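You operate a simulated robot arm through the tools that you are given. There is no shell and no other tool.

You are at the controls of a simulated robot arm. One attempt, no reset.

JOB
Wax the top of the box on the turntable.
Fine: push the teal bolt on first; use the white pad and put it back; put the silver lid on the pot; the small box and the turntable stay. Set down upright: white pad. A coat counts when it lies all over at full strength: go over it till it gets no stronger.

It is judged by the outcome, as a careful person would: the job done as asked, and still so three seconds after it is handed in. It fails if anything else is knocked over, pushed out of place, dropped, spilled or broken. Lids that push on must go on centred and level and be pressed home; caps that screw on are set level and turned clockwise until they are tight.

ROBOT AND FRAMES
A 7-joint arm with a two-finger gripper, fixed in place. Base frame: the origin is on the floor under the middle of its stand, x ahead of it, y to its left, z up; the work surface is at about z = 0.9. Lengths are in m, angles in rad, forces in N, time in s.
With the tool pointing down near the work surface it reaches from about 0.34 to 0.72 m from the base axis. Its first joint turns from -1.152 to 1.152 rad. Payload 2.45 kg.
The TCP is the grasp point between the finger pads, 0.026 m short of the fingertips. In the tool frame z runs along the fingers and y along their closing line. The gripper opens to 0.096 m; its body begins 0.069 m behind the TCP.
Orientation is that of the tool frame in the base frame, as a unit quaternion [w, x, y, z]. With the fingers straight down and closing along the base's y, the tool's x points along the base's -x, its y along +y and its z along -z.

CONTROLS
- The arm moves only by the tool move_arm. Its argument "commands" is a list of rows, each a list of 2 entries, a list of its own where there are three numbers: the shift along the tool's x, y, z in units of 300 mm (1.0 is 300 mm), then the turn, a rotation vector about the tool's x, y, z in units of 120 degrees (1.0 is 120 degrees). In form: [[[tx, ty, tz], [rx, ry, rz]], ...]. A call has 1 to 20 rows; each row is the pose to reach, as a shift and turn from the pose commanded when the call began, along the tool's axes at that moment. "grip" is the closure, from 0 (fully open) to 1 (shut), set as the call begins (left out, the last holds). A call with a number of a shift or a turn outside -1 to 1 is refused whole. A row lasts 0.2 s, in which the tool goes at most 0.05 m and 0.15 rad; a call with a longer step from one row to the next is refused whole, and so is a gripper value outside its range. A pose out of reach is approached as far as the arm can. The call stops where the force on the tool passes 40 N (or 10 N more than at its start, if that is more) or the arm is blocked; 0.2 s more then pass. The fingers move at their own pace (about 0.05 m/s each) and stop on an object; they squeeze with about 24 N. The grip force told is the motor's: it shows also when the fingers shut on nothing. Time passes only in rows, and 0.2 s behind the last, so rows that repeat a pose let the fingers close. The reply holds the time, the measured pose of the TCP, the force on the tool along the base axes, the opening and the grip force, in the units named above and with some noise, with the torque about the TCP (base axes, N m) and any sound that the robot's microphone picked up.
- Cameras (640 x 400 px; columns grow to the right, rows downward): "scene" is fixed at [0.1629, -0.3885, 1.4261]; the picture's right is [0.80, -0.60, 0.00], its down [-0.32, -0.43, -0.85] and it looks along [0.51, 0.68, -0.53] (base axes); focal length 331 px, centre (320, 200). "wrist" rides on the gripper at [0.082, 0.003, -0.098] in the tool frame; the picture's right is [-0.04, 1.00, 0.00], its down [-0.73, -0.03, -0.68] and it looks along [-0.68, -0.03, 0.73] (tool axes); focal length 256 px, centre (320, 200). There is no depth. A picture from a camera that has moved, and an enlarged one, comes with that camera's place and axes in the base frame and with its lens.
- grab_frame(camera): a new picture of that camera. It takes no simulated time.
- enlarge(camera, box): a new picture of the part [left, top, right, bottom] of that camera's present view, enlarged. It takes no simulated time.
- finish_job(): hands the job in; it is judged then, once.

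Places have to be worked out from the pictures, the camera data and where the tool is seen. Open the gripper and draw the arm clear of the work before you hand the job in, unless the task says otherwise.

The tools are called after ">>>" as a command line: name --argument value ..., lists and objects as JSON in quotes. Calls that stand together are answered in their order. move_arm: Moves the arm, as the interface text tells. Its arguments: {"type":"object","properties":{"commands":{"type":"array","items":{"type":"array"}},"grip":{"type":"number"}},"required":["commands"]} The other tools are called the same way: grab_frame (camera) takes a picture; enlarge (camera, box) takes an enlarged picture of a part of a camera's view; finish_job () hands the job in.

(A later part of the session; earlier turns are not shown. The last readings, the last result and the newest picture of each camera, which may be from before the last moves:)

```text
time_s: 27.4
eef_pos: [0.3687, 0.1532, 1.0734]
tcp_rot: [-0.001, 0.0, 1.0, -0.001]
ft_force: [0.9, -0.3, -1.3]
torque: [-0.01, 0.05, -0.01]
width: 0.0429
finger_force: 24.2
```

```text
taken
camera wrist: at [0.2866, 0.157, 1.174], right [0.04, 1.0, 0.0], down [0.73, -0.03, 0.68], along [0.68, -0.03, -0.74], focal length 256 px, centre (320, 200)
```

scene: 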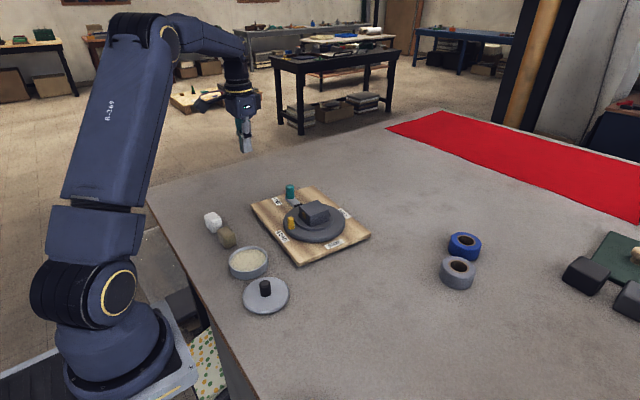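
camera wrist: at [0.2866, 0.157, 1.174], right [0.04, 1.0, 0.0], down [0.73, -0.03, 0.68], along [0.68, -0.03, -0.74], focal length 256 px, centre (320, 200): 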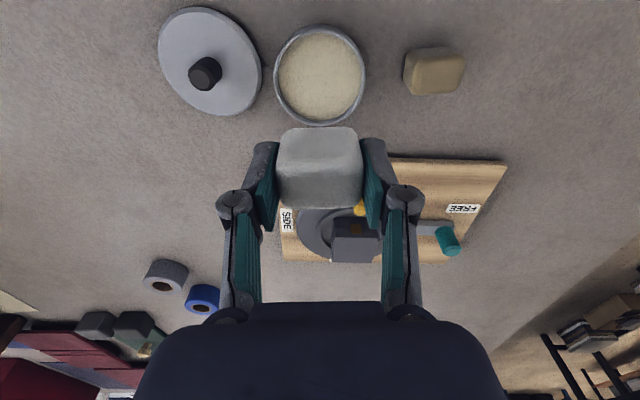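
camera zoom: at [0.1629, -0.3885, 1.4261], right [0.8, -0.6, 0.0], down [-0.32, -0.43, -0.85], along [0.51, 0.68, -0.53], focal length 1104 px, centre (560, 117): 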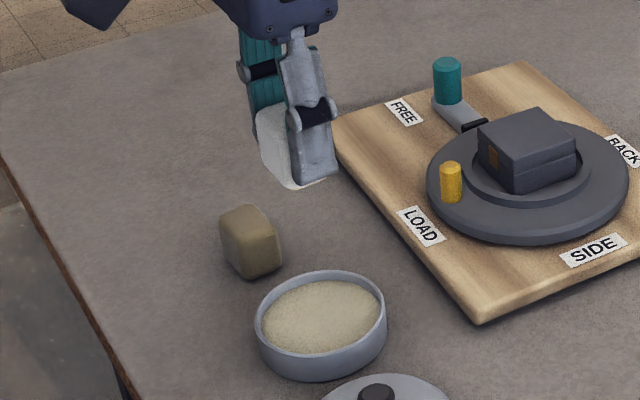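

Pressing gave 28 N, the pad did not slip in the fingers, and the pot did not move. I'll carry the pad above the box at about (0.565, 0.190), turning about −5° to line up with the box's edges.

>>> move_arm --commands '[[[-0.11, 0.02, 0], [0, 0, 0.01]], [[-0.23, 0.045, 0], [0, 0, 0.02]], [[-0.35, 0.07, 0], [0, 0, 0.03]], [[-0.47, 0.09, 0], [0, 0, 0.043]], [[-0.58, 0.11, 0.02], [0, 0, 0.043]], [[-0.654, 0.123, 0.044], [0, 0, 0.043]], [[-0.654, 0.123, 0.044], [0, 0, 0.043]]]'

>>> grab_frame --camera "wrist"

>>> enlarge --camera "scene" --box '[255, 160, 351, 240]'

```text
time_s: 29.0
eef_pos: [0.5626, 0.1901, 1.0622]
tcp_rot: [0.0, 0.045, 0.999, -0.001]
ft_force: [0.4, -0.6, -0.4]
torque: [0.01, -0.02, 0.0]
width: 0.0429
finger_force: 23.6
```

```text
taken
camera wrist: at [0.4816, 0.2018, 1.1611], right [0.13, 0.99, 0.0], down [0.73, -0.1, 0.68], along [0.67, -0.09, -0.73], focal length 256 px, centre (320, 200)
```

wrist: 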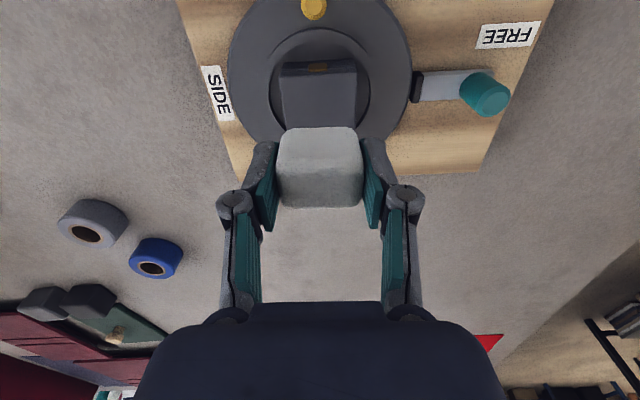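

```text
5.00 times, centred on (303, 200) of scene
camera zoom: at [0.1629, -0.3885, 1.4261], right [0.8, -0.6, 0.0], down [-0.32, -0.43, -0.85], along [0.51, 0.68, -0.53], focal length 1656 px, centre (405, 200)
```

zoom: 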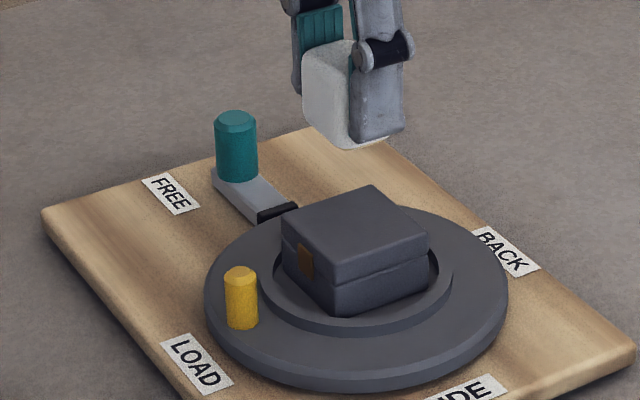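

The box's near edge is visible in front of the pad. I'll zoom in to measure the box top's position and alignment from here.

>>> enlarge --camera "wrist" --box '[250, 30, 394, 140]'

>>> enlarge --camera "scene" --box '[295, 190, 351, 230]'

```text
3.64 times, centred on (322, 85) of wrist
camera zoom: at [0.4816, 0.2018, 1.1611], right [0.13, 0.99, 0.0], down [0.73, -0.1, 0.68], along [0.67, -0.09, -0.73], focal length 931 px, centre (313, 618)
```

zoom: 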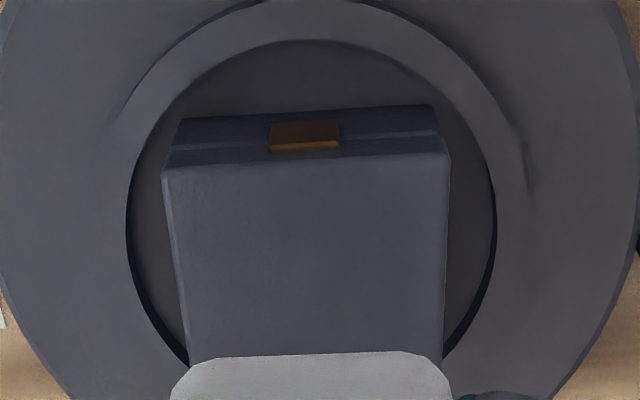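

```text
10.00 times, centred on (323, 210) of scene
camera zoom: at [0.1629, -0.3885, 1.4261], right [0.8, -0.6, 0.0], down [-0.32, -0.43, -0.85], along [0.51, 0.68, -0.53], focal length 3311 px, centre (290, 100)
```

zoom: 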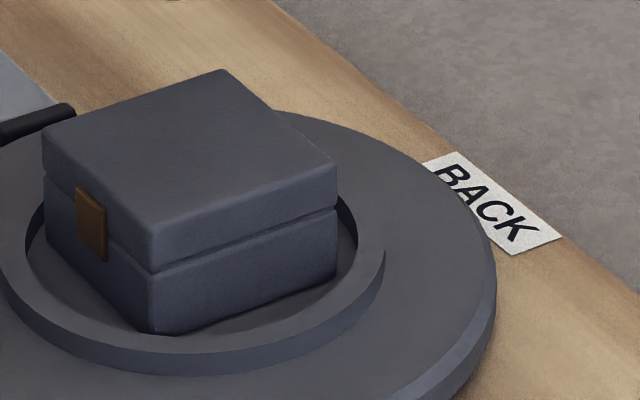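

The box top is centred at about (0.565, 0.1905), roughly 54 mm square and at z≈0.971. The box sits loose inside a shallow ring, so I must rub gently. I'll centre the pad and lower to just above the box.

>>> move_arm --commands '[[[-0.008, 0.002, 0.06], [0, 0, 0]], [[-0.008, 0.002, 0.12], [0, 0, 0]], [[-0.008, 0.002, 0.155], [0, 0, 0]], [[-0.008, 0.002, 0.16], [0, 0, 0]], [[-0.008, 0.002, 0.16], [0, 0, 0]]]'

>>> enlarge --camera "scene" --box '[275, 180, 351, 230]'

>>> grab_frame --camera "wrist"

```text
time_s: 30.2
eef_pos: [0.5649, 0.191, 1.0131]
tcp_rot: [0.0, 0.046, 0.999, 0.0]
ft_force: [-0.6, 0.0, -0.1]
torque: [0.02, -0.02, 0.03]
width: 0.0429
finger_force: 24.7
```

```text
8.00 times, centred on (313, 205) of scene
camera zoom: at [0.1629, -0.3885, 1.4261], right [0.8, -0.6, 0.0], down [-0.32, -0.43, -0.85], along [0.51, 0.68, -0.53], focal length 2649 px, centre (376, 160)
```

zoom: 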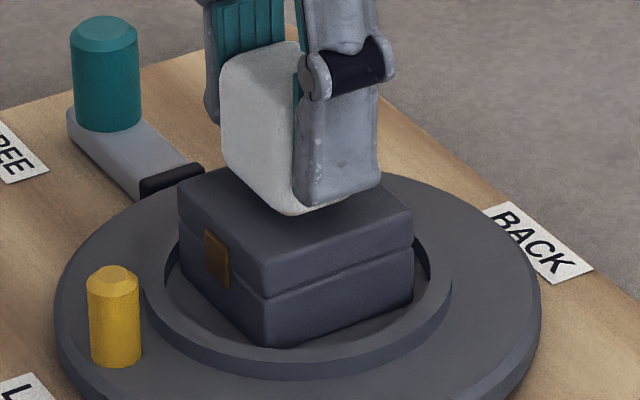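

```text
taken
camera wrist: at [0.4837, 0.2025, 1.1119], right [0.13, 0.99, 0.0], down [0.73, -0.1, 0.68], along [0.67, -0.09, -0.73], focal length 256 px, centre (320, 200)
```

wrist: 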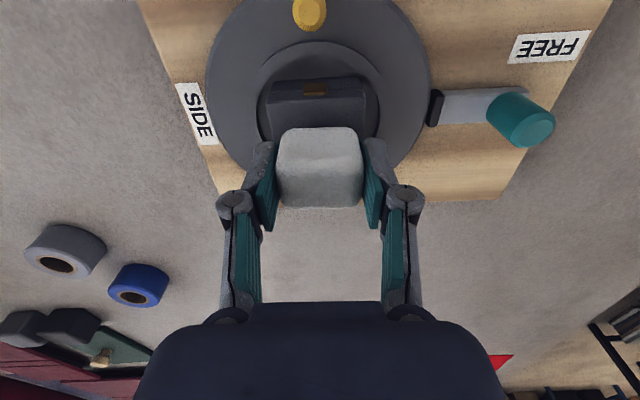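

The pad hangs a few millimetres above the box top, well centred. I'll lower in about 1 mm steps until contact.

>>> move_arm --commands '[[[0, 0, 0.0035], [0, 0, 0]], [[0, 0, 0.007], [0, 0, 0]], [[0, 0, 0.007], [0, 0, 0]]]'

```text
time_s: 31.0
eef_pos: [0.5645, 0.1912, 1.0112]
tcp_rot: [0.0, 0.046, 0.999, 0.0]
ft_force: [-0.4, -0.2, -0.5]
torque: [0.03, 0.01, 0.02]
width: 0.0429
finger_force: 24.0
```

>>> move_arm --commands '[[[0, 0, 0.0025], [0, 0, 0]], [[0, 0, 0.005], [0, 0, 0]], [[0, 0, 0.005], [0, 0, 0]]]'

```text
time_s: 31.8
eef_pos: [0.5656, 0.1911, 1.0101]
tcp_rot: [0.0, 0.046, 0.999, 0.0]
ft_force: [0.8, -0.8, -0.2]
torque: [0.0, -0.05, -0.01]
width: 0.043
finger_force: 24.0
```

Still no contact at z≈1.010; continuing down in small steps.

>>> move_arm --commands '[[[0, 0, 0.0025], [0, 0, 0]], [[0, 0, 0.005], [0, 0, 0]], [[0, 0, 0.005], [0, 0, 0]]]'

>>> enlarge --camera "scene" --box '[285, 190, 341, 225]'

```text
time_s: 32.6
eef_pos: [0.5667, 0.191, 1.009]
tcp_rot: [0.001, 0.045, 0.999, 0.001]
ft_force: [-1.3, -0.5, 13.5]
torque: [-0.01, 0.06, -0.02]
width: 0.0428
finger_force: 23.9
```

```text
11.43 times, centred on (313, 208) of scene
camera zoom: at [0.1626, -0.3886, 1.4261], right [0.8, -0.6, 0.0], down [-0.32, -0.43, -0.85], along [0.51, 0.68, -0.53], focal length 3784 px, centre (400, 114)
```

zoom: 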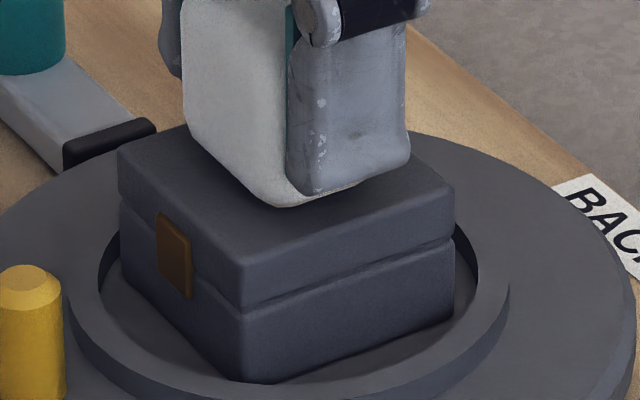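

Contact came at 13.5 N. I'll ease off slightly and make a small test stroke to see how the box behaves and whether the coat shows.

>>> move_arm --commands '[[[0, 0, -0.001], [0, 0, 0]], [[0, 0.015, -0.001], [0, 0, 0]], [[0, 0.03, -0.001], [0, 0, 0]], [[0, 0.015, -0.001], [0, 0, 0]], [[0, 0, -0.001], [0, 0, 0]], [[0, -0.015, -0.001], [0, 0, 0]], [[0, -0.03, -0.001], [0, 0, 0]]]'

>>> enlarge --camera "scene" --box '[275, 180, 351, 230]'

>>> grab_frame --camera "wrist"

```text
time_s: 34.2
eef_pos: [0.5667, 0.1833, 1.009]
tcp_rot: [0.0, 0.044, 0.999, 0.001]
ft_force: [0.7, 4.0, 5.6]
torque: [0.14, -0.08, 0.01]
width: 0.043
finger_force: 23.4
```

```text
8.00 times, centred on (313, 205) of scene
camera zoom: at [0.1628, -0.3885, 1.4261], right [0.8, -0.6, 0.0], down [-0.32, -0.43, -0.85], along [0.51, 0.68, -0.53], focal length 2649 px, centre (376, 160)
```

zoom: 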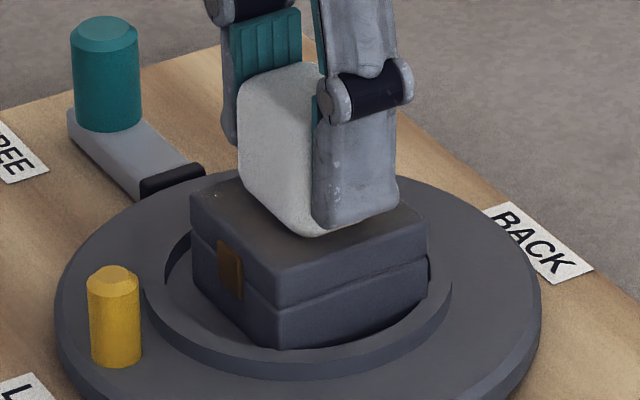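

```text
taken
camera wrist: at [0.4841, 0.1938, 1.108], right [0.13, 0.99, 0.0], down [0.73, -0.1, 0.68], along [0.67, -0.09, -0.73], focal length 256 px, centre (320, 200)
```

wrist: 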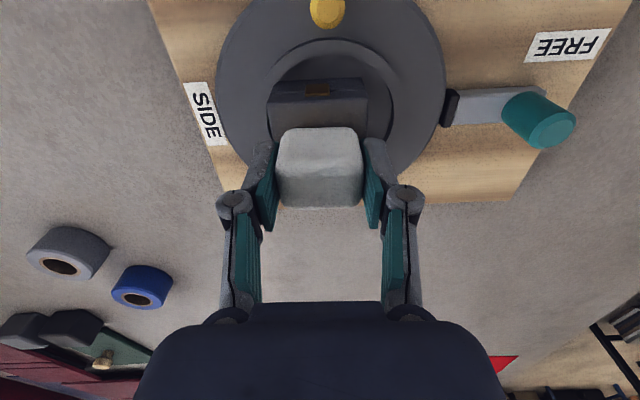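

The box slid along with the pad by about 8 mm along −y, as it grips harder than the box's own base does. I'll drag it back the same way by returning the stroke, then lift and check.

>>> move_arm --commands '[[[0, 0.01, 0], [0, 0, 0]], [[0, 0.02, 0], [0, 0, 0]], [[0, 0.03, 0], [0, 0, 0]], [[0, 0.03, 0], [0, 0, 0]]]'

>>> enlarge --camera "scene" --box '[275, 180, 351, 230]'

```text
time_s: 35.2
eef_pos: [0.5662, 0.191, 1.0078]
tcp_rot: [0.0, 0.046, 0.999, 0.0]
ft_force: [0.0, -3.3, 7.3]
torque: [-0.19, -0.05, -0.01]
width: 0.043
finger_force: 23.8
```

```text
8.00 times, centred on (313, 205) of scene
camera zoom: at [0.1628, -0.3887, 1.4261], right [0.8, -0.6, 0.0], down [-0.32, -0.43, -0.85], along [0.51, 0.68, -0.53], focal length 2649 px, centre (376, 160)
```

zoom: 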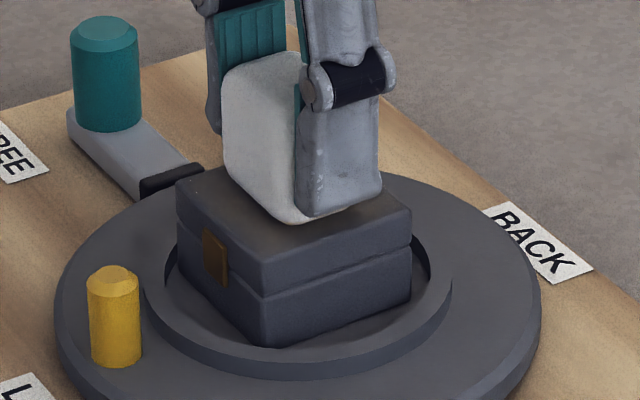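

The box is back within about 1 mm of where it was. Now I'll lift straight up and look at the top.

>>> move_arm --commands '[[[0, 0, -0.02], [0, 0, 0]], [[0, 0, -0.1], [0, 0, 0]], [[0.1, 0, -0.25], [0, 0, 0]], [[0.23, 0, -0.35], [0, 0, 0]], [[0.35, 0, -0.4], [0, 0, 0]], [[0.35, 0, -0.4], [0, 0, 0]]]'

>>> enlarge --camera "scene" --box '[275, 180, 351, 230]'

>>> grab_frame --camera "wrist"

```text
refused: row 3 steps farther than a row can; nothing moved
```

```text
8.00 times, centred on (313, 205) of scene
camera zoom: at [0.1628, -0.3887, 1.4261], right [0.8, -0.6, 0.0], down [-0.32, -0.43, -0.85], along [0.51, 0.68, -0.53], focal length 2649 px, centre (376, 160)
```

zoom: 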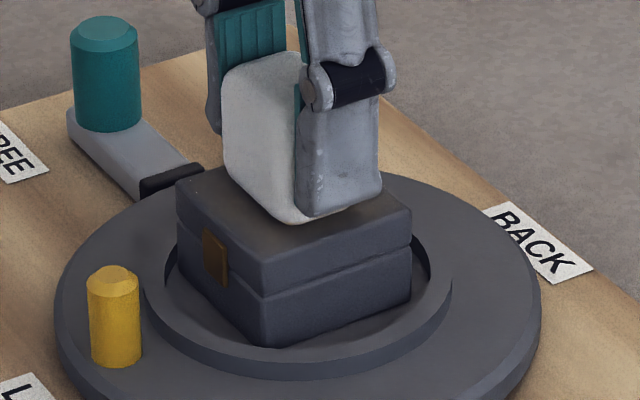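

```text
taken
camera wrist: at [0.4841, 0.2026, 1.1079], right [0.13, 0.99, 0.0], down [0.73, -0.1, 0.68], along [0.67, -0.09, -0.73], focal length 256 px, centre (320, 200)
```

wrist: 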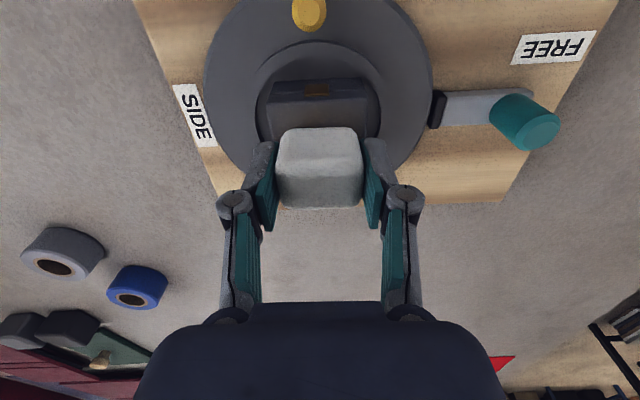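

One step was slightly too long and the call was refused. I'll repeat the lift with shorter steps.

>>> move_arm --commands '[[[0, 0, -0.02], [0, 0, 0]], [[0, 0, -0.1], [0, 0, 0]], [[0.06, 0, -0.22], [0, 0, 0]], [[0.16, 0, -0.32], [0, 0, 0]], [[0.28, 0, -0.38], [0, 0, 0]], [[0.35, 0, -0.4], [0, 0, 0]], [[0.35, 0, -0.4], [0, 0, 0]]]'

>>> enlarge --camera "scene" --box '[275, 180, 351, 230]'

>>> grab_frame --camera "wrist"

```text
time_s: 36.8
eef_pos: [0.4608, 0.2006, 1.1295]
tcp_rot: [0.001, 0.045, 0.999, 0.0]
ft_force: [-0.3, 0.4, 0.2]
torque: [0.04, 0.0, -0.03]
width: 0.0429
finger_force: 23.8
```

```text
8.00 times, centred on (313, 205) of scene
camera zoom: at [0.1629, -0.3885, 1.4261], right [0.8, -0.6, 0.0], down [-0.32, -0.43, -0.85], along [0.51, 0.68, -0.53], focal length 2649 px, centre (376, 160)
```

zoom: 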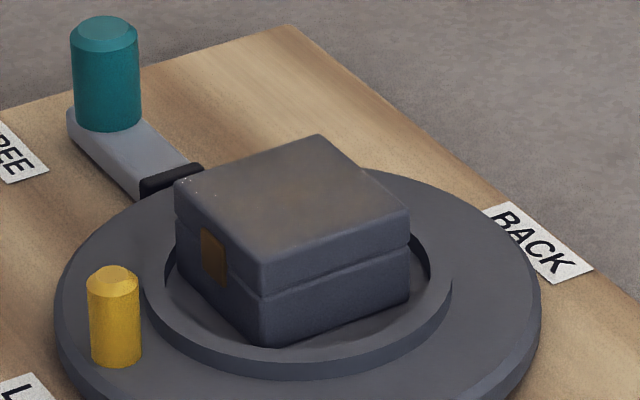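

```text
taken
camera wrist: at [0.3788, 0.2117, 1.2281], right [0.13, 0.99, 0.0], down [0.73, -0.1, 0.68], along [0.67, -0.09, -0.73], focal length 256 px, centre (320, 200)
```

wrist: 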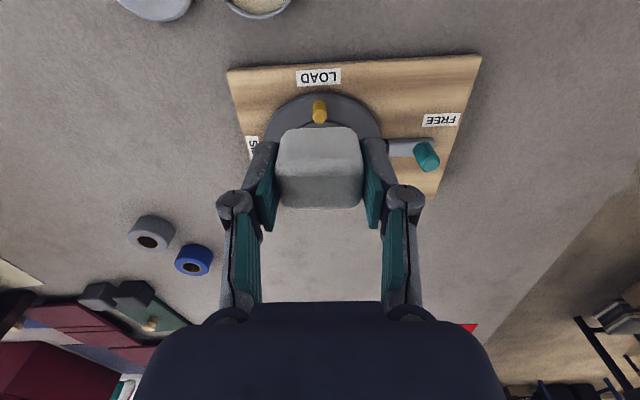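

A faint beige tint is visible on the box top. I'll zoom in further to see its extent and strength.

>>> enlarge --camera "scene" --box '[294, 192, 330, 216]'

>>> enlarge --camera "scene" --box '[255, 170, 335, 220]'

```text
16.00 times, centred on (312, 204) of scene
camera zoom: at [0.1629, -0.3885, 1.4261], right [0.8, -0.6, 0.0], down [-0.32, -0.43, -0.85], along [0.51, 0.68, -0.53], focal length 5298 px, centre (448, 136)
```

zoom: 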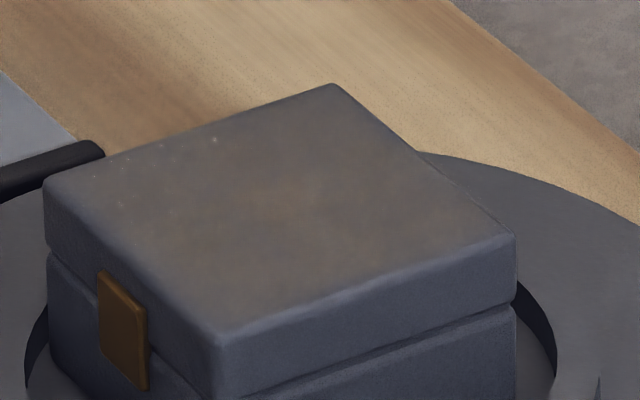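

```text
8.00 times, centred on (295, 195) of scene
camera zoom: at [0.1629, -0.3885, 1.4261], right [0.8, -0.6, 0.0], down [-0.32, -0.43, -0.85], along [0.51, 0.68, -0.53], focal length 2649 px, centre (520, 240)
```

zoom: 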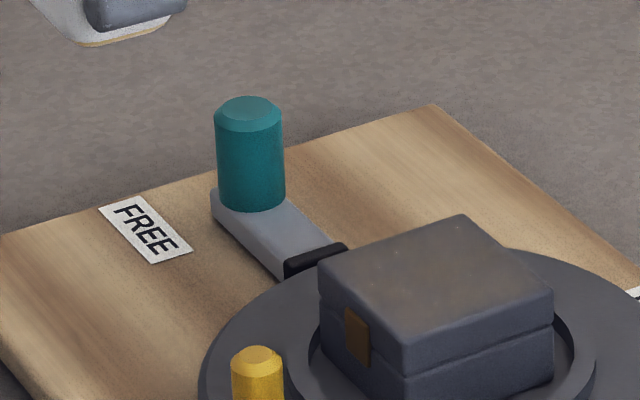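

The tint shows where the pad touched, and is weaker at the −y edge. Since rubbing drags the box, I'll try pressing straight down at offset spots instead, first at the (−x, −y) corner, and read the force while pressed.

>>> move_arm --commands '[[[-0.14, 0, 0.05], [0, 0, 0]], [[-0.27, 0, 0.12], [0, 0, 0]], [[-0.31, -0.02, 0.24], [0, 0, 0]], [[-0.31, -0.04, 0.36], [0, 0, 0]], [[-0.31, -0.04, 0.393], [0, 0, 0]], [[-0.31, -0.04, 0.398], [0, 0, 0]], [[-0.31, -0.04, 0.4], [0, 0, 0]], [[-0.31, -0.04, 0.4], [0, 0, 0]]]'

>>> enlarge --camera "scene" --box '[275, 180, 351, 230]'

```text
time_s: 38.6
eef_pos: [0.5539, 0.1808, 1.0084]
tcp_rot: [0.001, 0.046, 0.999, 0.001]
ft_force: [-0.4, -1.9, 10.6]
torque: [0.01, -0.02, 0.0]
width: 0.0429
finger_force: 24.3
```

```text
8.00 times, centred on (313, 205) of scene
camera zoom: at [0.1627, -0.3886, 1.4261], right [0.8, -0.6, 0.0], down [-0.32, -0.43, -0.85], along [0.51, 0.68, -0.53], focal length 2649 px, centre (376, 160)
```

zoom: 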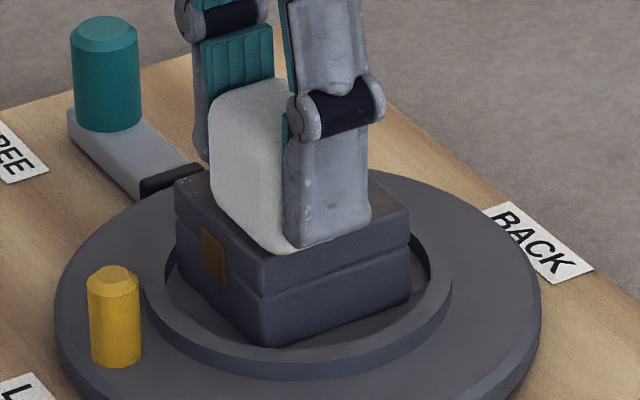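

The press reads 10.6 N and the box hasn't moved. I'll lift, press at the (+x, −y) corner, then lift clear and look at the result.

>>> move_arm --commands '[[[0, 0, -0.01], [0, 0, 0]], [[-0.04, 0, -0.01], [0, 0, 0]], [[-0.08, 0, -0.008], [0, 0, 0]], [[-0.08, 0, -0.002], [0, 0, 0]], [[-0.08, 0, 0], [0, 0, 0]], [[-0.08, 0, 0], [0, 0, 0]]]'

>>> move_arm --commands '[[[0, 0, -0.02], [0, 0, 0]], [[0, 0, -0.1], [0, 0, 0]], [[0.06, 0, -0.22], [0, 0, 0]], [[0.17, 0, -0.32], [0, 0, 0]], [[0.29, 0, -0.38], [0, 0, 0]], [[0.39, 0.04, -0.4], [0, 0, 0]], [[0.39, 0.04, -0.4], [0, 0, 0]]]'

>>> enlarge --camera "scene" --box '[294, 192, 330, 216]'

```text
time_s: 40.0
eef_pos: [0.578, 0.1789, 1.0094]
tcp_rot: [0.0, 0.046, 0.999, 0.0]
ft_force: [0.5, -1.0, 3.6]
torque: [-0.02, -0.03, -0.02]
width: 0.0429
finger_force: 23.9
```

```text
time_s: 41.6
eef_pos: [0.4598, 0.1988, 1.1299]
tcp_rot: [0.001, 0.046, 0.999, -0.001]
ft_force: [-0.4, 0.0, -0.8]
torque: [-0.02, 0.02, 0.0]
width: 0.043
finger_force: 23.7
```

```text
16.00 times, centred on (312, 204) of scene
camera zoom: at [0.1629, -0.3885, 1.4261], right [0.8, -0.6, 0.0], down [-0.32, -0.43, -0.85], along [0.51, 0.68, -0.53], focal length 5298 px, centre (448, 136)
```

zoom: 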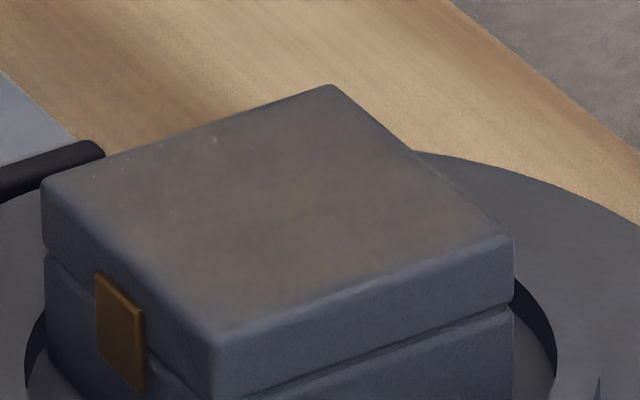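

Straight presses add little; the wax goes on where the pad rubs. So I'll use a much lighter contact (about 2–3 N) so that the pad slides while the box stays, with one slow stroke along y through the middle as a test.

>>> move_arm --commands '[[[-0.14, 0, 0.05], [0, 0, 0]], [[-0.27, 0, 0.12], [0, 0, 0]], [[-0.33, -0.02, 0.24], [0, 0, 0]], [[-0.35, -0.04, 0.36], [0, 0, 0]], [[-0.35, -0.04, 0.395], [0, 0, 0]], [[-0.35, -0.04, 0.3992], [0, 0, 0]], [[-0.35, -0.03, 0.3992], [0, 0, 0]], [[-0.35, -0.02, 0.3992], [0, 0, 0]], [[-0.35, -0.01, 0.3992], [0, 0, 0]], [[-0.35, 0.0, 0.3992], [0, 0, 0]], [[-0.35, 0.01, 0.3992], [0, 0, 0]], [[-0.35, 0.02, 0.3992], [0, 0, 0]], [[-0.35, 0.03, 0.3992], [0, 0, 0]], [[-0.35, 0.04, 0.3992], [0, 0, 0]]]'

>>> enlarge --camera "scene" --box '[275, 180, 351, 230]'

```text
time_s: 44.6
eef_pos: [0.5664, 0.2032, 1.008]
tcp_rot: [0.001, 0.045, 0.999, 0.0]
ft_force: [0.6, -3.6, 7.6]
torque: [-0.16, -0.06, 0.0]
width: 0.0428
finger_force: 23.6
```

```text
8.00 times, centred on (313, 205) of scene
camera zoom: at [0.1628, -0.3887, 1.4261], right [0.8, -0.6, 0.0], down [-0.32, -0.43, -0.85], along [0.51, 0.68, -0.53], focal length 2649 px, centre (376, 160)
```

zoom: 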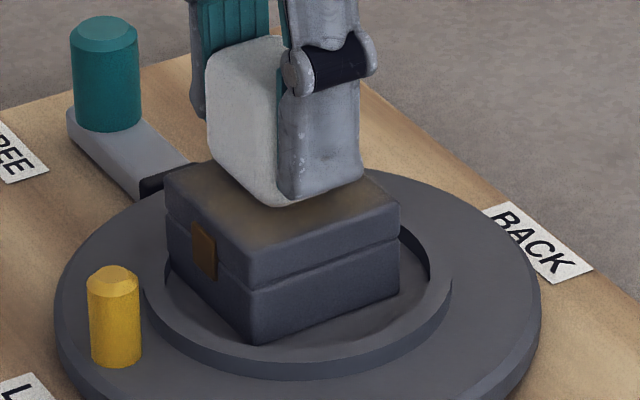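

The reading is 7.6 N, more than intended, and the box followed by about 7–8 mm before the pad slipped. I'll drag it back 8 mm with the same contact, then probe the contact height more finely for a lighter touch.

>>> move_arm --commands '[[[0, -0.007, 0], [0, 0, 0]], [[0, -0.014, 0], [0, 0, 0]], [[0, -0.021, 0], [0, 0, 0]], [[0, -0.027, 0], [0, 0, 0]], [[0, -0.027, 0], [0, 0, 0]]]'

>>> enlarge --camera "scene" --box '[275, 180, 351, 230]'

```text
time_s: 45.8
eef_pos: [0.5654, 0.1948, 1.0085]
tcp_rot: [0.001, 0.046, 0.999, 0.0]
ft_force: [0.0, 1.0, 3.0]
torque: [0.12, -0.02, 0.0]
width: 0.043
finger_force: 23.9
```

```text
8.00 times, centred on (313, 205) of scene
camera zoom: at [0.1628, -0.3885, 1.4261], right [0.8, -0.6, 0.0], down [-0.32, -0.43, -0.85], along [0.51, 0.68, -0.53], focal length 2649 px, centre (376, 160)
```

zoom: 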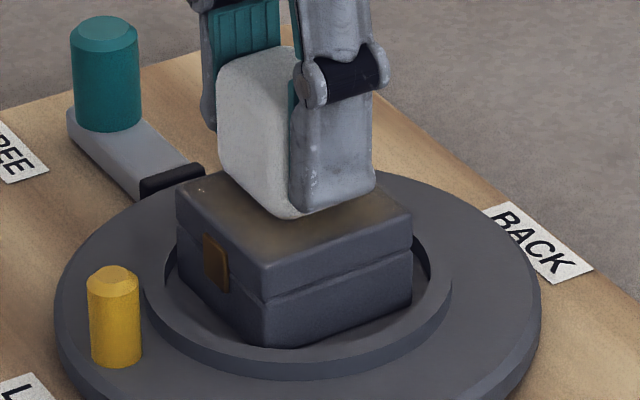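

The box is back in place, and this way the contact reads only 3 N. I'll ease off a further 0.1 mm and try a short slow stroke to see whether the box now stays.

>>> move_arm --commands '[[[0, 0, -0.0004], [0, 0, 0]], [[0, -0.006, -0.0004], [0, 0, 0]], [[0, -0.012, -0.0004], [0, 0, 0]], [[0, -0.018, -0.0004], [0, 0, 0]], [[0, -0.024, -0.0004], [0, 0, 0]], [[0, -0.03, -0.0004], [0, 0, 0]]]'

>>> enlarge --camera "scene" --box '[275, 180, 351, 230]'

```text
time_s: 47.2
eef_pos: [0.5659, 0.1844, 1.0077]
tcp_rot: [0.0, 0.045, 0.999, -0.001]
ft_force: [0.7, 0.1, 1.4]
torque: [0.07, -0.05, 0.0]
width: 0.0432
finger_force: 24.1
```

```text
8.00 times, centred on (313, 205) of scene
camera zoom: at [0.1629, -0.3885, 1.4261], right [0.8, -0.6, 0.0], down [-0.32, -0.43, -0.85], along [0.51, 0.68, -0.53], focal length 2649 px, centre (376, 160)
```

zoom: 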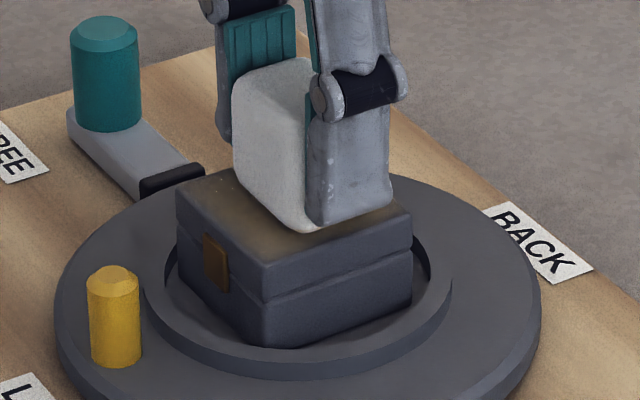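

At about 1.4 N the box stays put while the pad slides, and the coat builds. I'll continue at this light contact: to the −y end, then back toward +y, slightly lighter since +y strokes press harder.

>>> move_arm --commands '[[[0, -0.008, 0], [0, 0, 0]], [[0, -0.016, 0], [0, 0, 0]], [[0, -0.023, 0], [0, 0, 0]], [[0, -0.016, -0.0002], [0, 0, 0]], [[0, -0.008, -0.0002], [0, 0, 0]], [[0, 0.0, -0.0002], [0, 0, 0]], [[0, 0.008, -0.0002], [0, 0, 0]], [[0, 0.016, -0.0002], [0, 0, 0]]]'

>>> enlarge --camera "scene" --box '[275, 180, 351, 230]'

```text
time_s: 49.0
eef_pos: [0.5661, 0.1896, 1.0081]
tcp_rot: [0.0, 0.044, 0.999, 0.0]
ft_force: [0.8, -0.3, -1.0]
torque: [0.01, 0.0, -0.04]
width: 0.043
finger_force: 23.9
```

```text
8.00 times, centred on (313, 205) of scene
camera zoom: at [0.1629, -0.3885, 1.4261], right [0.8, -0.6, 0.0], down [-0.32, -0.43, -0.85], along [0.51, 0.68, -0.53], focal length 2649 px, centre (376, 160)
```

zoom: 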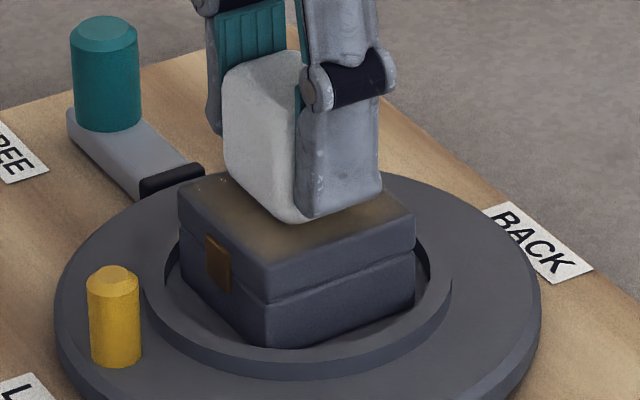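

The contact has just been lost there (0 N) and the box is within about 1.5 mm of its place, so the contact height is now known to a tenth of a millimetre. Next I'll stroke along the −x edge line from +y to −y.

>>> move_arm --commands '[[[0.02, 0.02, -0.01], [0, 0, 0]], [[0.04, 0.04, -0.01], [0, 0, 0]], [[0.04, 0.04, -0.002], [0, 0, 0]], [[0.04, 0.04, -0.0003], [0, 0, 0]], [[0.04, 0.032, -0.0003], [0, 0, 0]], [[0.04, 0.024, -0.0003], [0, 0, 0]], [[0.04, 0.016, -0.0003], [0, 0, 0]], [[0.04, 0.008, -0.0003], [0, 0, 0]], [[0.04, 0.0, -0.0003], [0, 0, 0]], [[0.04, -0.008, -0.0003], [0, 0, 0]], [[0.04, -0.016, -0.0003], [0, 0, 0]], [[0.04, -0.024, -0.0003], [0, 0, 0]], [[0.04, -0.032, -0.0003], [0, 0, 0]], [[0.04, -0.04, -0.0003], [0, 0, 0]]]'

>>> enlarge --camera "scene" --box '[275, 180, 351, 230]'

```text
time_s: 52.0
eef_pos: [0.5525, 0.1795, 1.0079]
tcp_rot: [0.0, 0.045, 0.999, 0.0]
ft_force: [1.0, 0.4, -0.3]
torque: [-0.01, 0.01, 0.01]
width: 0.043
finger_force: 24.0
```

```text
8.00 times, centred on (313, 205) of scene
camera zoom: at [0.1629, -0.3885, 1.4261], right [0.8, -0.6, 0.0], down [-0.32, -0.43, -0.85], along [0.51, 0.68, -0.53], focal length 2649 px, centre (376, 160)
```

zoom: 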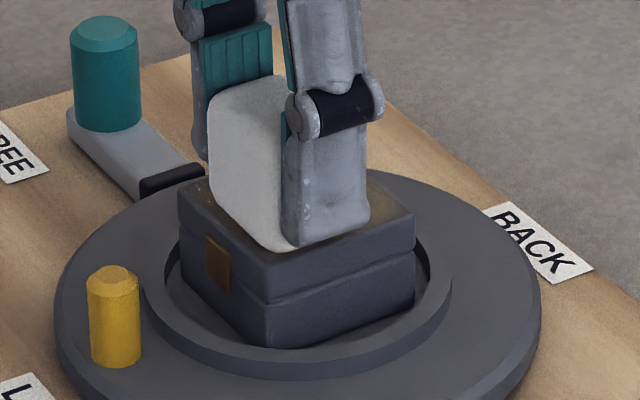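

No contact was felt on that line, and the box is unmoved. I'll lower in tiny steps here to find the contact height.

>>> move_arm --commands '[[[0, 0, 0.0004], [0, 0, 0]], [[0, 0, 0.0004], [0, 0, 0]]]'

>>> move_arm --commands '[[[0, 0, 0.0003], [0, 0, 0]], [[0, 0, 0.0003], [0, 0, 0]]]'

```text
time_s: 52.6
eef_pos: [0.5529, 0.1799, 1.0093]
tcp_rot: [-0.001, 0.046, 0.999, 0.001]
ft_force: [1.1, -0.9, -0.8]
torque: [-0.01, 0.0, -0.02]
width: 0.0431
finger_force: 24.8
```

```text
time_s: 53.2
eef_pos: [0.5529, 0.1798, 1.0091]
tcp_rot: [0.0, 0.046, 0.999, 0.0]
ft_force: [0.5, 0.0, 0.5]
torque: [-0.03, 0.0, -0.02]
width: 0.0428
finger_force: 23.8
```

>>> move_arm --commands '[[[0, 0, 0.0003], [0, 0, 0]], [[0, 0, 0.0003], [0, 0, 0]]]'

>>> move_arm --commands '[[[0, 0, 0.0003], [0, 0, 0]], [[0, 0, 0.0003], [0, 0, 0]]]'

```text
time_s: 53.8
eef_pos: [0.554, 0.1788, 1.0082]
tcp_rot: [0.0, 0.045, 0.999, 0.0]
ft_force: [-0.1, 0.3, -0.3]
torque: [-0.04, 0.01, 0.0]
width: 0.0427
finger_force: 24.1
```

```text
time_s: 54.4
eef_pos: [0.5527, 0.1804, 1.0086]
tcp_rot: [0.0, 0.045, 0.999, 0.0]
ft_force: [0.7, -0.3, 0.3]
torque: [-0.02, 0.0, -0.02]
width: 0.043
finger_force: 23.6
```

Still no contact at roughly the earlier pressing height; the contact must have settled slightly. I'll continue lowering in 0.1 mm steps.

>>> move_arm --commands '[[[0, 0, 0.0003], [0, 0, 0]], [[0, 0, 0.0003], [0, 0, 0]]]'

>>> move_arm --commands '[[[0, 0, 0.0003], [0, 0, 0]], [[0, 0, 0.0003], [0, 0, 0]]]'

>>> move_arm --commands '[[[0, 0, 0.0003], [0, 0, 0]], [[0, 0, 0.0003], [0, 0, 0]]]'

```text
time_s: 55.0
eef_pos: [0.5541, 0.1807, 1.0078]
tcp_rot: [0.001, 0.046, 0.999, -0.001]
ft_force: [-0.7, -1.1, 5.4]
torque: [-0.01, 0.0, -0.02]
width: 0.0429
finger_force: 23.8
```

```text
time_s: 55.6
eef_pos: [0.5518, 0.1807, 1.0088]
tcp_rot: [-0.001, 0.045, 0.999, 0.0]
ft_force: [0.2, -0.7, 4.3]
torque: [-0.03, 0.0, -0.01]
width: 0.043
finger_force: 23.8
```

```text
time_s: 56.2
eef_pos: [0.5527, 0.1795, 1.0093]
tcp_rot: [0.001, 0.045, 0.999, 0.001]
ft_force: [-0.1, -0.7, 10.1]
torque: [0.02, 0.0, 0.02]
width: 0.0428
finger_force: 23.8
```

Contact found: 10 N here after 0.5 mm more, so the light-touch height is about 0.15 mm above this. I'll ease off and stroke +y along this −x line.

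>>> move_arm --commands '[[[0, 0, -0.0006], [0, 0, 0]], [[0, 0.008, -0.0006], [0, 0, 0]], [[0, 0.016, -0.0006], [0, 0, 0]], [[0, 0.024, -0.0006], [0, 0, 0]], [[0, 0.032, -0.0006], [0, 0, 0]], [[0, 0.04, -0.0006], [0, 0, 0]]]'

>>> enlarge --camera "scene" --box '[275, 180, 351, 230]'

```text
time_s: 57.6
eef_pos: [0.5541, 0.1917, 1.0083]
tcp_rot: [0.0, 0.045, 0.999, 0.001]
ft_force: [0.8, -0.7, 2.0]
torque: [-0.03, 0.01, -0.01]
width: 0.0429
finger_force: 23.7
```

```text
8.00 times, centred on (313, 205) of scene
camera zoom: at [0.1629, -0.3886, 1.4261], right [0.8, -0.6, 0.0], down [-0.32, -0.43, -0.85], along [0.51, 0.68, -0.53], focal length 2649 px, centre (376, 160)
```

zoom: 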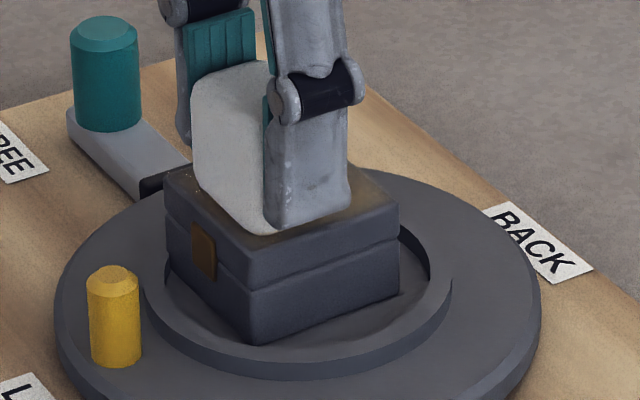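

The +y stroke dragged the box +8 mm again; −y strokes keep it in place better. I'll press a little more and drag the box back 8.5 mm along −y.

>>> move_arm --commands '[[[0, 0, 0.0006], [0, 0, 0]], [[0, -0.007, 0.0006], [0, 0, 0]], [[0, -0.014, 0.0006], [0, 0, 0]], [[0, -0.021, 0.0006], [0, 0, 0]], [[0, -0.028, 0.0006], [0, 0, 0]], [[0, -0.028, 0.0006], [0, 0, 0]]]'

>>> enlarge --camera "scene" --box '[275, 180, 351, 230]'

```text
time_s: 59.0
eef_pos: [0.5544, 0.1837, 1.0086]
tcp_rot: [0.001, 0.045, 0.999, -0.001]
ft_force: [0.2, 0.6, 0.2]
torque: [0.02, -0.05, 0.0]
width: 0.0428
finger_force: 24.4
```

```text
8.00 times, centred on (313, 205) of scene
camera zoom: at [0.1629, -0.3885, 1.4261], right [0.8, -0.6, 0.0], down [-0.32, -0.43, -0.85], along [0.51, 0.68, -0.53], focal length 2649 px, centre (376, 160)
```

zoom: 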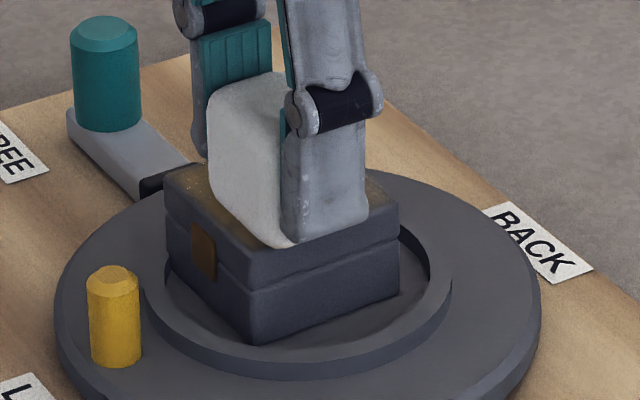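

The contact faded and the box stayed at +8 mm. Before continuing, I'll check whether the pad has shifted in the grip.

>>> enlarge --camera "wrist" --box '[220, 40, 420, 220]'

>>> enlarge --camera "scene" --box '[290, 178, 338, 216]'

```text
2.22 times, centred on (320, 130) of wrist
camera zoom: at [0.473, 0.1943, 1.1074], right [0.13, 0.99, 0.0], down [0.73, -0.1, 0.68], along [0.67, -0.09, -0.73], focal length 569 px, centre (320, 356)
```

zoom: 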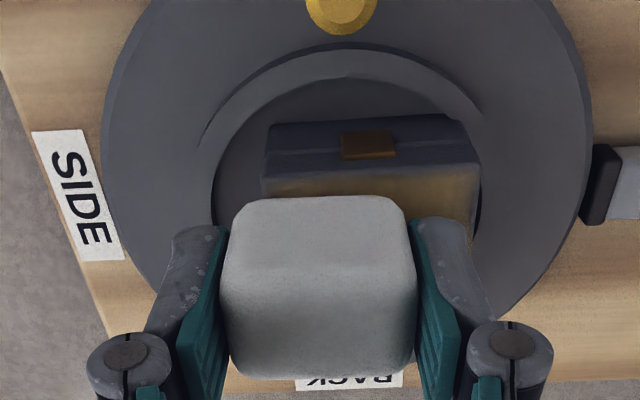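

```text
10.53 times, centred on (314, 197) of scene
camera zoom: at [0.1629, -0.3885, 1.4261], right [0.8, -0.6, 0.0], down [-0.32, -0.43, -0.85], along [0.51, 0.68, -0.53], focal length 3486 px, centre (383, 232)
```

zoom: 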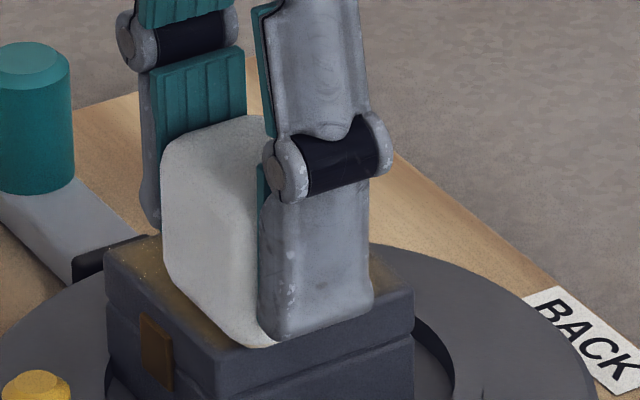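

The box rests against the ring on its +y side, so +y strokes now can't move it any further. I'll wax with +y strokes only (returning lifted), and drag the box back to its place at the end. First stroke: along the −x line.

>>> move_arm --commands '[[[0, 0, 0.0004], [0, 0, 0]], [[0, 0.01, 0.0004], [0, 0, 0]], [[0, 0.02, 0.0004], [0, 0, 0]], [[0, 0.03, 0.0004], [0, 0, 0]], [[0, 0.04, 0.0004], [0, 0, 0]], [[0, 0.05, 0.0004], [0, 0, 0]], [[0, 0.06, 0.0004], [0, 0, 0]], [[0, 0.07, 0.0004], [0, 0, 0]], [[0, 0.08, 0.0004], [0, 0, 0]], [[0, 0.09, 0.0004], [0, 0, 0]], [[0, 0.1, 0.0004], [0, 0, 0]]]'

>>> enlarge --camera "scene" --box '[275, 180, 351, 230]'

```text
time_s: 61.4
eef_pos: [0.555, 0.2133, 1.0083]
tcp_rot: [0.0, 0.046, 0.999, 0.0]
ft_force: [-0.1, -3.1, 5.0]
torque: [-0.14, -0.07, -0.03]
width: 0.0432
finger_force: 24.1
```

```text
8.00 times, centred on (313, 205) of scene
camera zoom: at [0.1628, -0.3886, 1.4261], right [0.8, -0.6, 0.0], down [-0.32, -0.43, -0.85], along [0.51, 0.68, -0.53], focal length 2649 px, centre (376, 160)
```

zoom: 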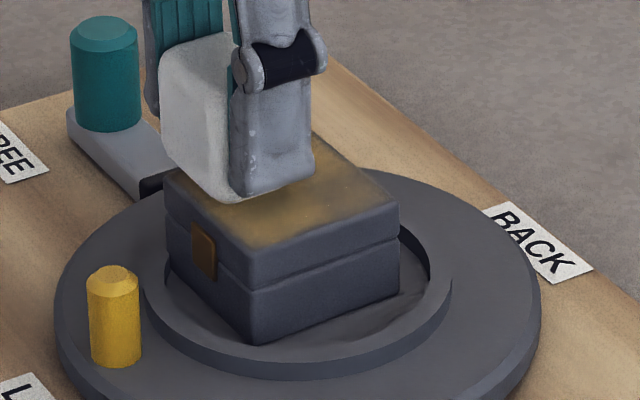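

That works well: the box stayed against the ring and the coat is clearly building. Next stroke along the middle line: lift, return, lower, and stroke +y.

>>> move_arm --commands '[[[0, 0, -0.012], [0, 0, 0]], [[-0.02, -0.05, -0.012], [0, 0, 0]], [[-0.04, -0.1, -0.012], [0, 0, 0]], [[-0.04, -0.1, -0.002], [0, 0, 0]], [[-0.04, -0.1, 0.0], [0, 0, 0]], [[-0.04, -0.09, 0.0], [0, 0, 0]], [[-0.04, -0.08, 0.0], [0, 0, 0]], [[-0.04, -0.07, 0.0], [0, 0, 0]], [[-0.04, -0.06, 0.0], [0, 0, 0]], [[-0.04, -0.05, 0.0], [0, 0, 0]], [[-0.04, -0.04, 0.0], [0, 0, 0]], [[-0.04, -0.03, 0.0], [0, 0, 0]], [[-0.04, -0.02, 0.0], [0, 0, 0]], [[-0.04, -0.01, 0.0], [0, 0, 0]], [[-0.04, 0.0, 0.0], [0, 0, 0]]]'

>>> enlarge --camera "scene" --box '[275, 180, 351, 230]'

```text
time_s: 64.6
eef_pos: [0.5681, 0.2114, 1.0072]
tcp_rot: [0.001, 0.046, 0.999, 0.001]
ft_force: [-0.1, -7.3, 14.7]
torque: [-0.33, 0.01, 0.06]
width: 0.0428
finger_force: 24.3
```

```text
8.00 times, centred on (313, 205) of scene
camera zoom: at [0.1626, -0.3888, 1.4261], right [0.8, -0.6, 0.0], down [-0.32, -0.43, -0.85], along [0.51, 0.68, -0.53], focal length 2649 px, centre (376, 160)
```

zoom: 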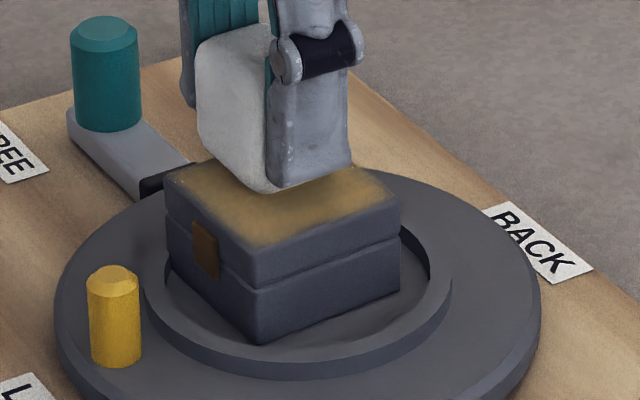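

This middle stroke reads 14.7 N, more than needed, but the box and board stayed and the coat grew. For the +x line I'll raise the height by 0.35 mm.

>>> move_arm --commands '[[[0, 0, -0.012], [0, 0, 0]], [[-0.02, -0.05, -0.012], [0, 0, 0]], [[-0.04, -0.1, -0.012], [0, 0, 0]], [[-0.04, -0.1, -0.003], [0, 0, 0]], [[-0.04, -0.1, -0.0012], [0, 0, 0]], [[-0.04, -0.09, -0.0012], [0, 0, 0]], [[-0.04, -0.08, -0.0012], [0, 0, 0]], [[-0.04, -0.07, -0.0012], [0, 0, 0]], [[-0.04, -0.06, -0.0012], [0, 0, 0]], [[-0.04, -0.05, -0.0012], [0, 0, 0]], [[-0.04, -0.04, -0.0012], [0, 0, 0]], [[-0.04, -0.03, -0.0012], [0, 0, 0]], [[-0.04, -0.02, -0.0012], [0, 0, 0]], [[-0.04, -0.01, -0.0012], [0, 0, 0]], [[-0.04, 0.0, -0.0012], [0, 0, 0]]]'

>>> enlarge --camera "scene" --box '[275, 180, 351, 230]'

```text
time_s: 67.8
eef_pos: [0.5809, 0.2103, 1.0089]
tcp_rot: [0.001, 0.045, 0.999, 0.0]
ft_force: [-0.5, 0.3, -0.8]
torque: [0.03, -0.01, -0.01]
width: 0.0429
finger_force: 23.7
```

```text
8.00 times, centred on (313, 205) of scene
camera zoom: at [0.1629, -0.3885, 1.4261], right [0.8, -0.6, 0.0], down [-0.32, -0.43, -0.85], along [0.51, 0.68, -0.53], focal length 2649 px, centre (376, 160)
```

zoom: 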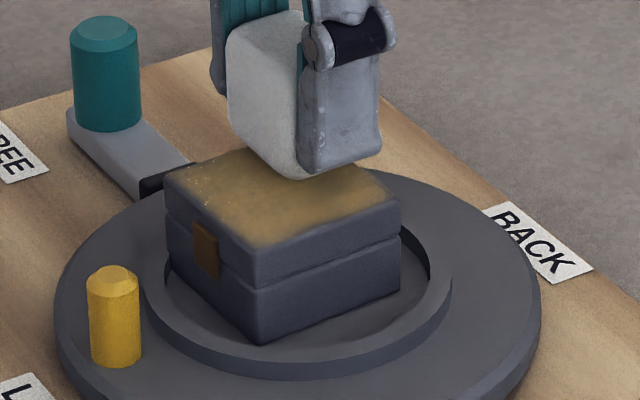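

No contact on that line, so it needs the lower height. I'll repeat the +x line 0.35 mm lower.

>>> move_arm --commands '[[[0, 0, -0.01], [0, 0, 0]], [[-0.005, -0.05, -0.01], [0, 0, 0]], [[-0.005, -0.1, -0.01], [0, 0, 0]], [[-0.005, -0.1, -0.002], [0, 0, 0]], [[-0.005, -0.1, 0.0014], [0, 0, 0]], [[-0.005, -0.09, 0.0014], [0, 0, 0]], [[-0.005, -0.08, 0.0014], [0, 0, 0]], [[-0.005, -0.07, 0.0014], [0, 0, 0]], [[-0.005, -0.06, 0.0014], [0, 0, 0]], [[-0.005, -0.05, 0.0014], [0, 0, 0]], [[-0.005, -0.04, 0.0014], [0, 0, 0]], [[-0.005, -0.03, 0.0014], [0, 0, 0]], [[-0.005, -0.02, 0.0014], [0, 0, 0]], [[-0.005, -0.01, 0.0014], [0, 0, 0]], [[-0.005, 0.0, 0.0014], [0, 0, 0]]]'

>>> enlarge --camera "scene" --box '[275, 180, 351, 230]'

```text
time_s: 71.0
eef_pos: [0.5818, 0.2111, 1.0082]
tcp_rot: [0.001, 0.045, 0.999, 0.0]
ft_force: [-0.8, 1.3, -0.1]
torque: [0.02, 0.0, 0.01]
width: 0.0429
finger_force: 24.3
```

```text
8.00 times, centred on (313, 205) of scene
camera zoom: at [0.1629, -0.3885, 1.4261], right [0.8, -0.6, 0.0], down [-0.32, -0.43, -0.85], along [0.51, 0.68, -0.53], focal length 2649 px, centre (376, 160)
```

zoom: 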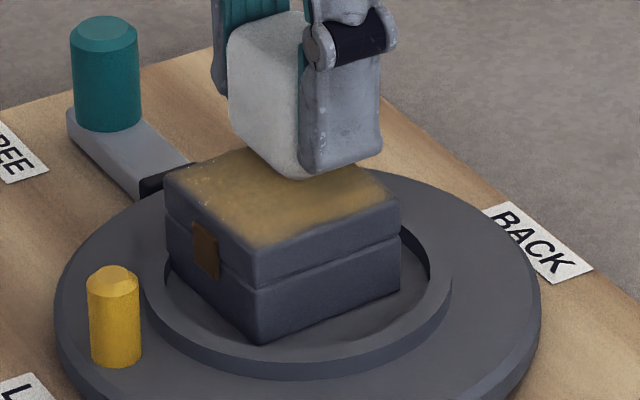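

Still no contact; either the box top falls away or the pad crept up in the fingers. I'll lower step by step here, checking the force each time.

>>> move_arm --commands '[[[0, 0, 0.001], [0, 0, 0]], [[0, 0, 0.001], [0, 0, 0]]]'

```text
time_s: 71.6
eef_pos: [0.5812, 0.2109, 1.0079]
tcp_rot: [0.0, 0.046, 0.999, 0.0]
ft_force: [-0.8, -0.6, -0.7]
torque: [0.03, -0.02, 0.03]
width: 0.0429
finger_force: 23.8
```

>>> move_arm --commands '[[[0, 0, 0.001], [0, 0, 0]], [[0, 0, 0.001], [0, 0, 0]]]'

>>> enlarge --camera "wrist" --box '[220, 40, 420, 220]'

```text
time_s: 72.2
eef_pos: [0.582, 0.2111, 1.0071]
tcp_rot: [0.0, 0.045, 0.999, 0.0]
ft_force: [-0.2, 0.3, 5.2]
torque: [0.0, 0.07, -0.03]
width: 0.0429
finger_force: 23.8
```

```text
2.22 times, centred on (320, 130) of wrist
camera zoom: at [0.5, 0.2223, 1.1069], right [0.13, 0.99, 0.0], down [0.73, -0.1, 0.68], along [0.67, -0.09, -0.73], focal length 569 px, centre (320, 356)
```

zoom: 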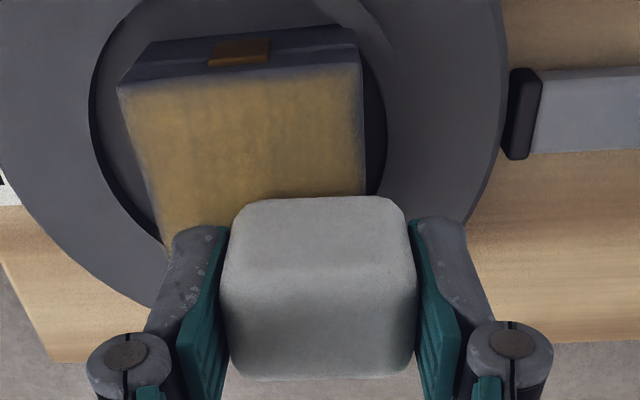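

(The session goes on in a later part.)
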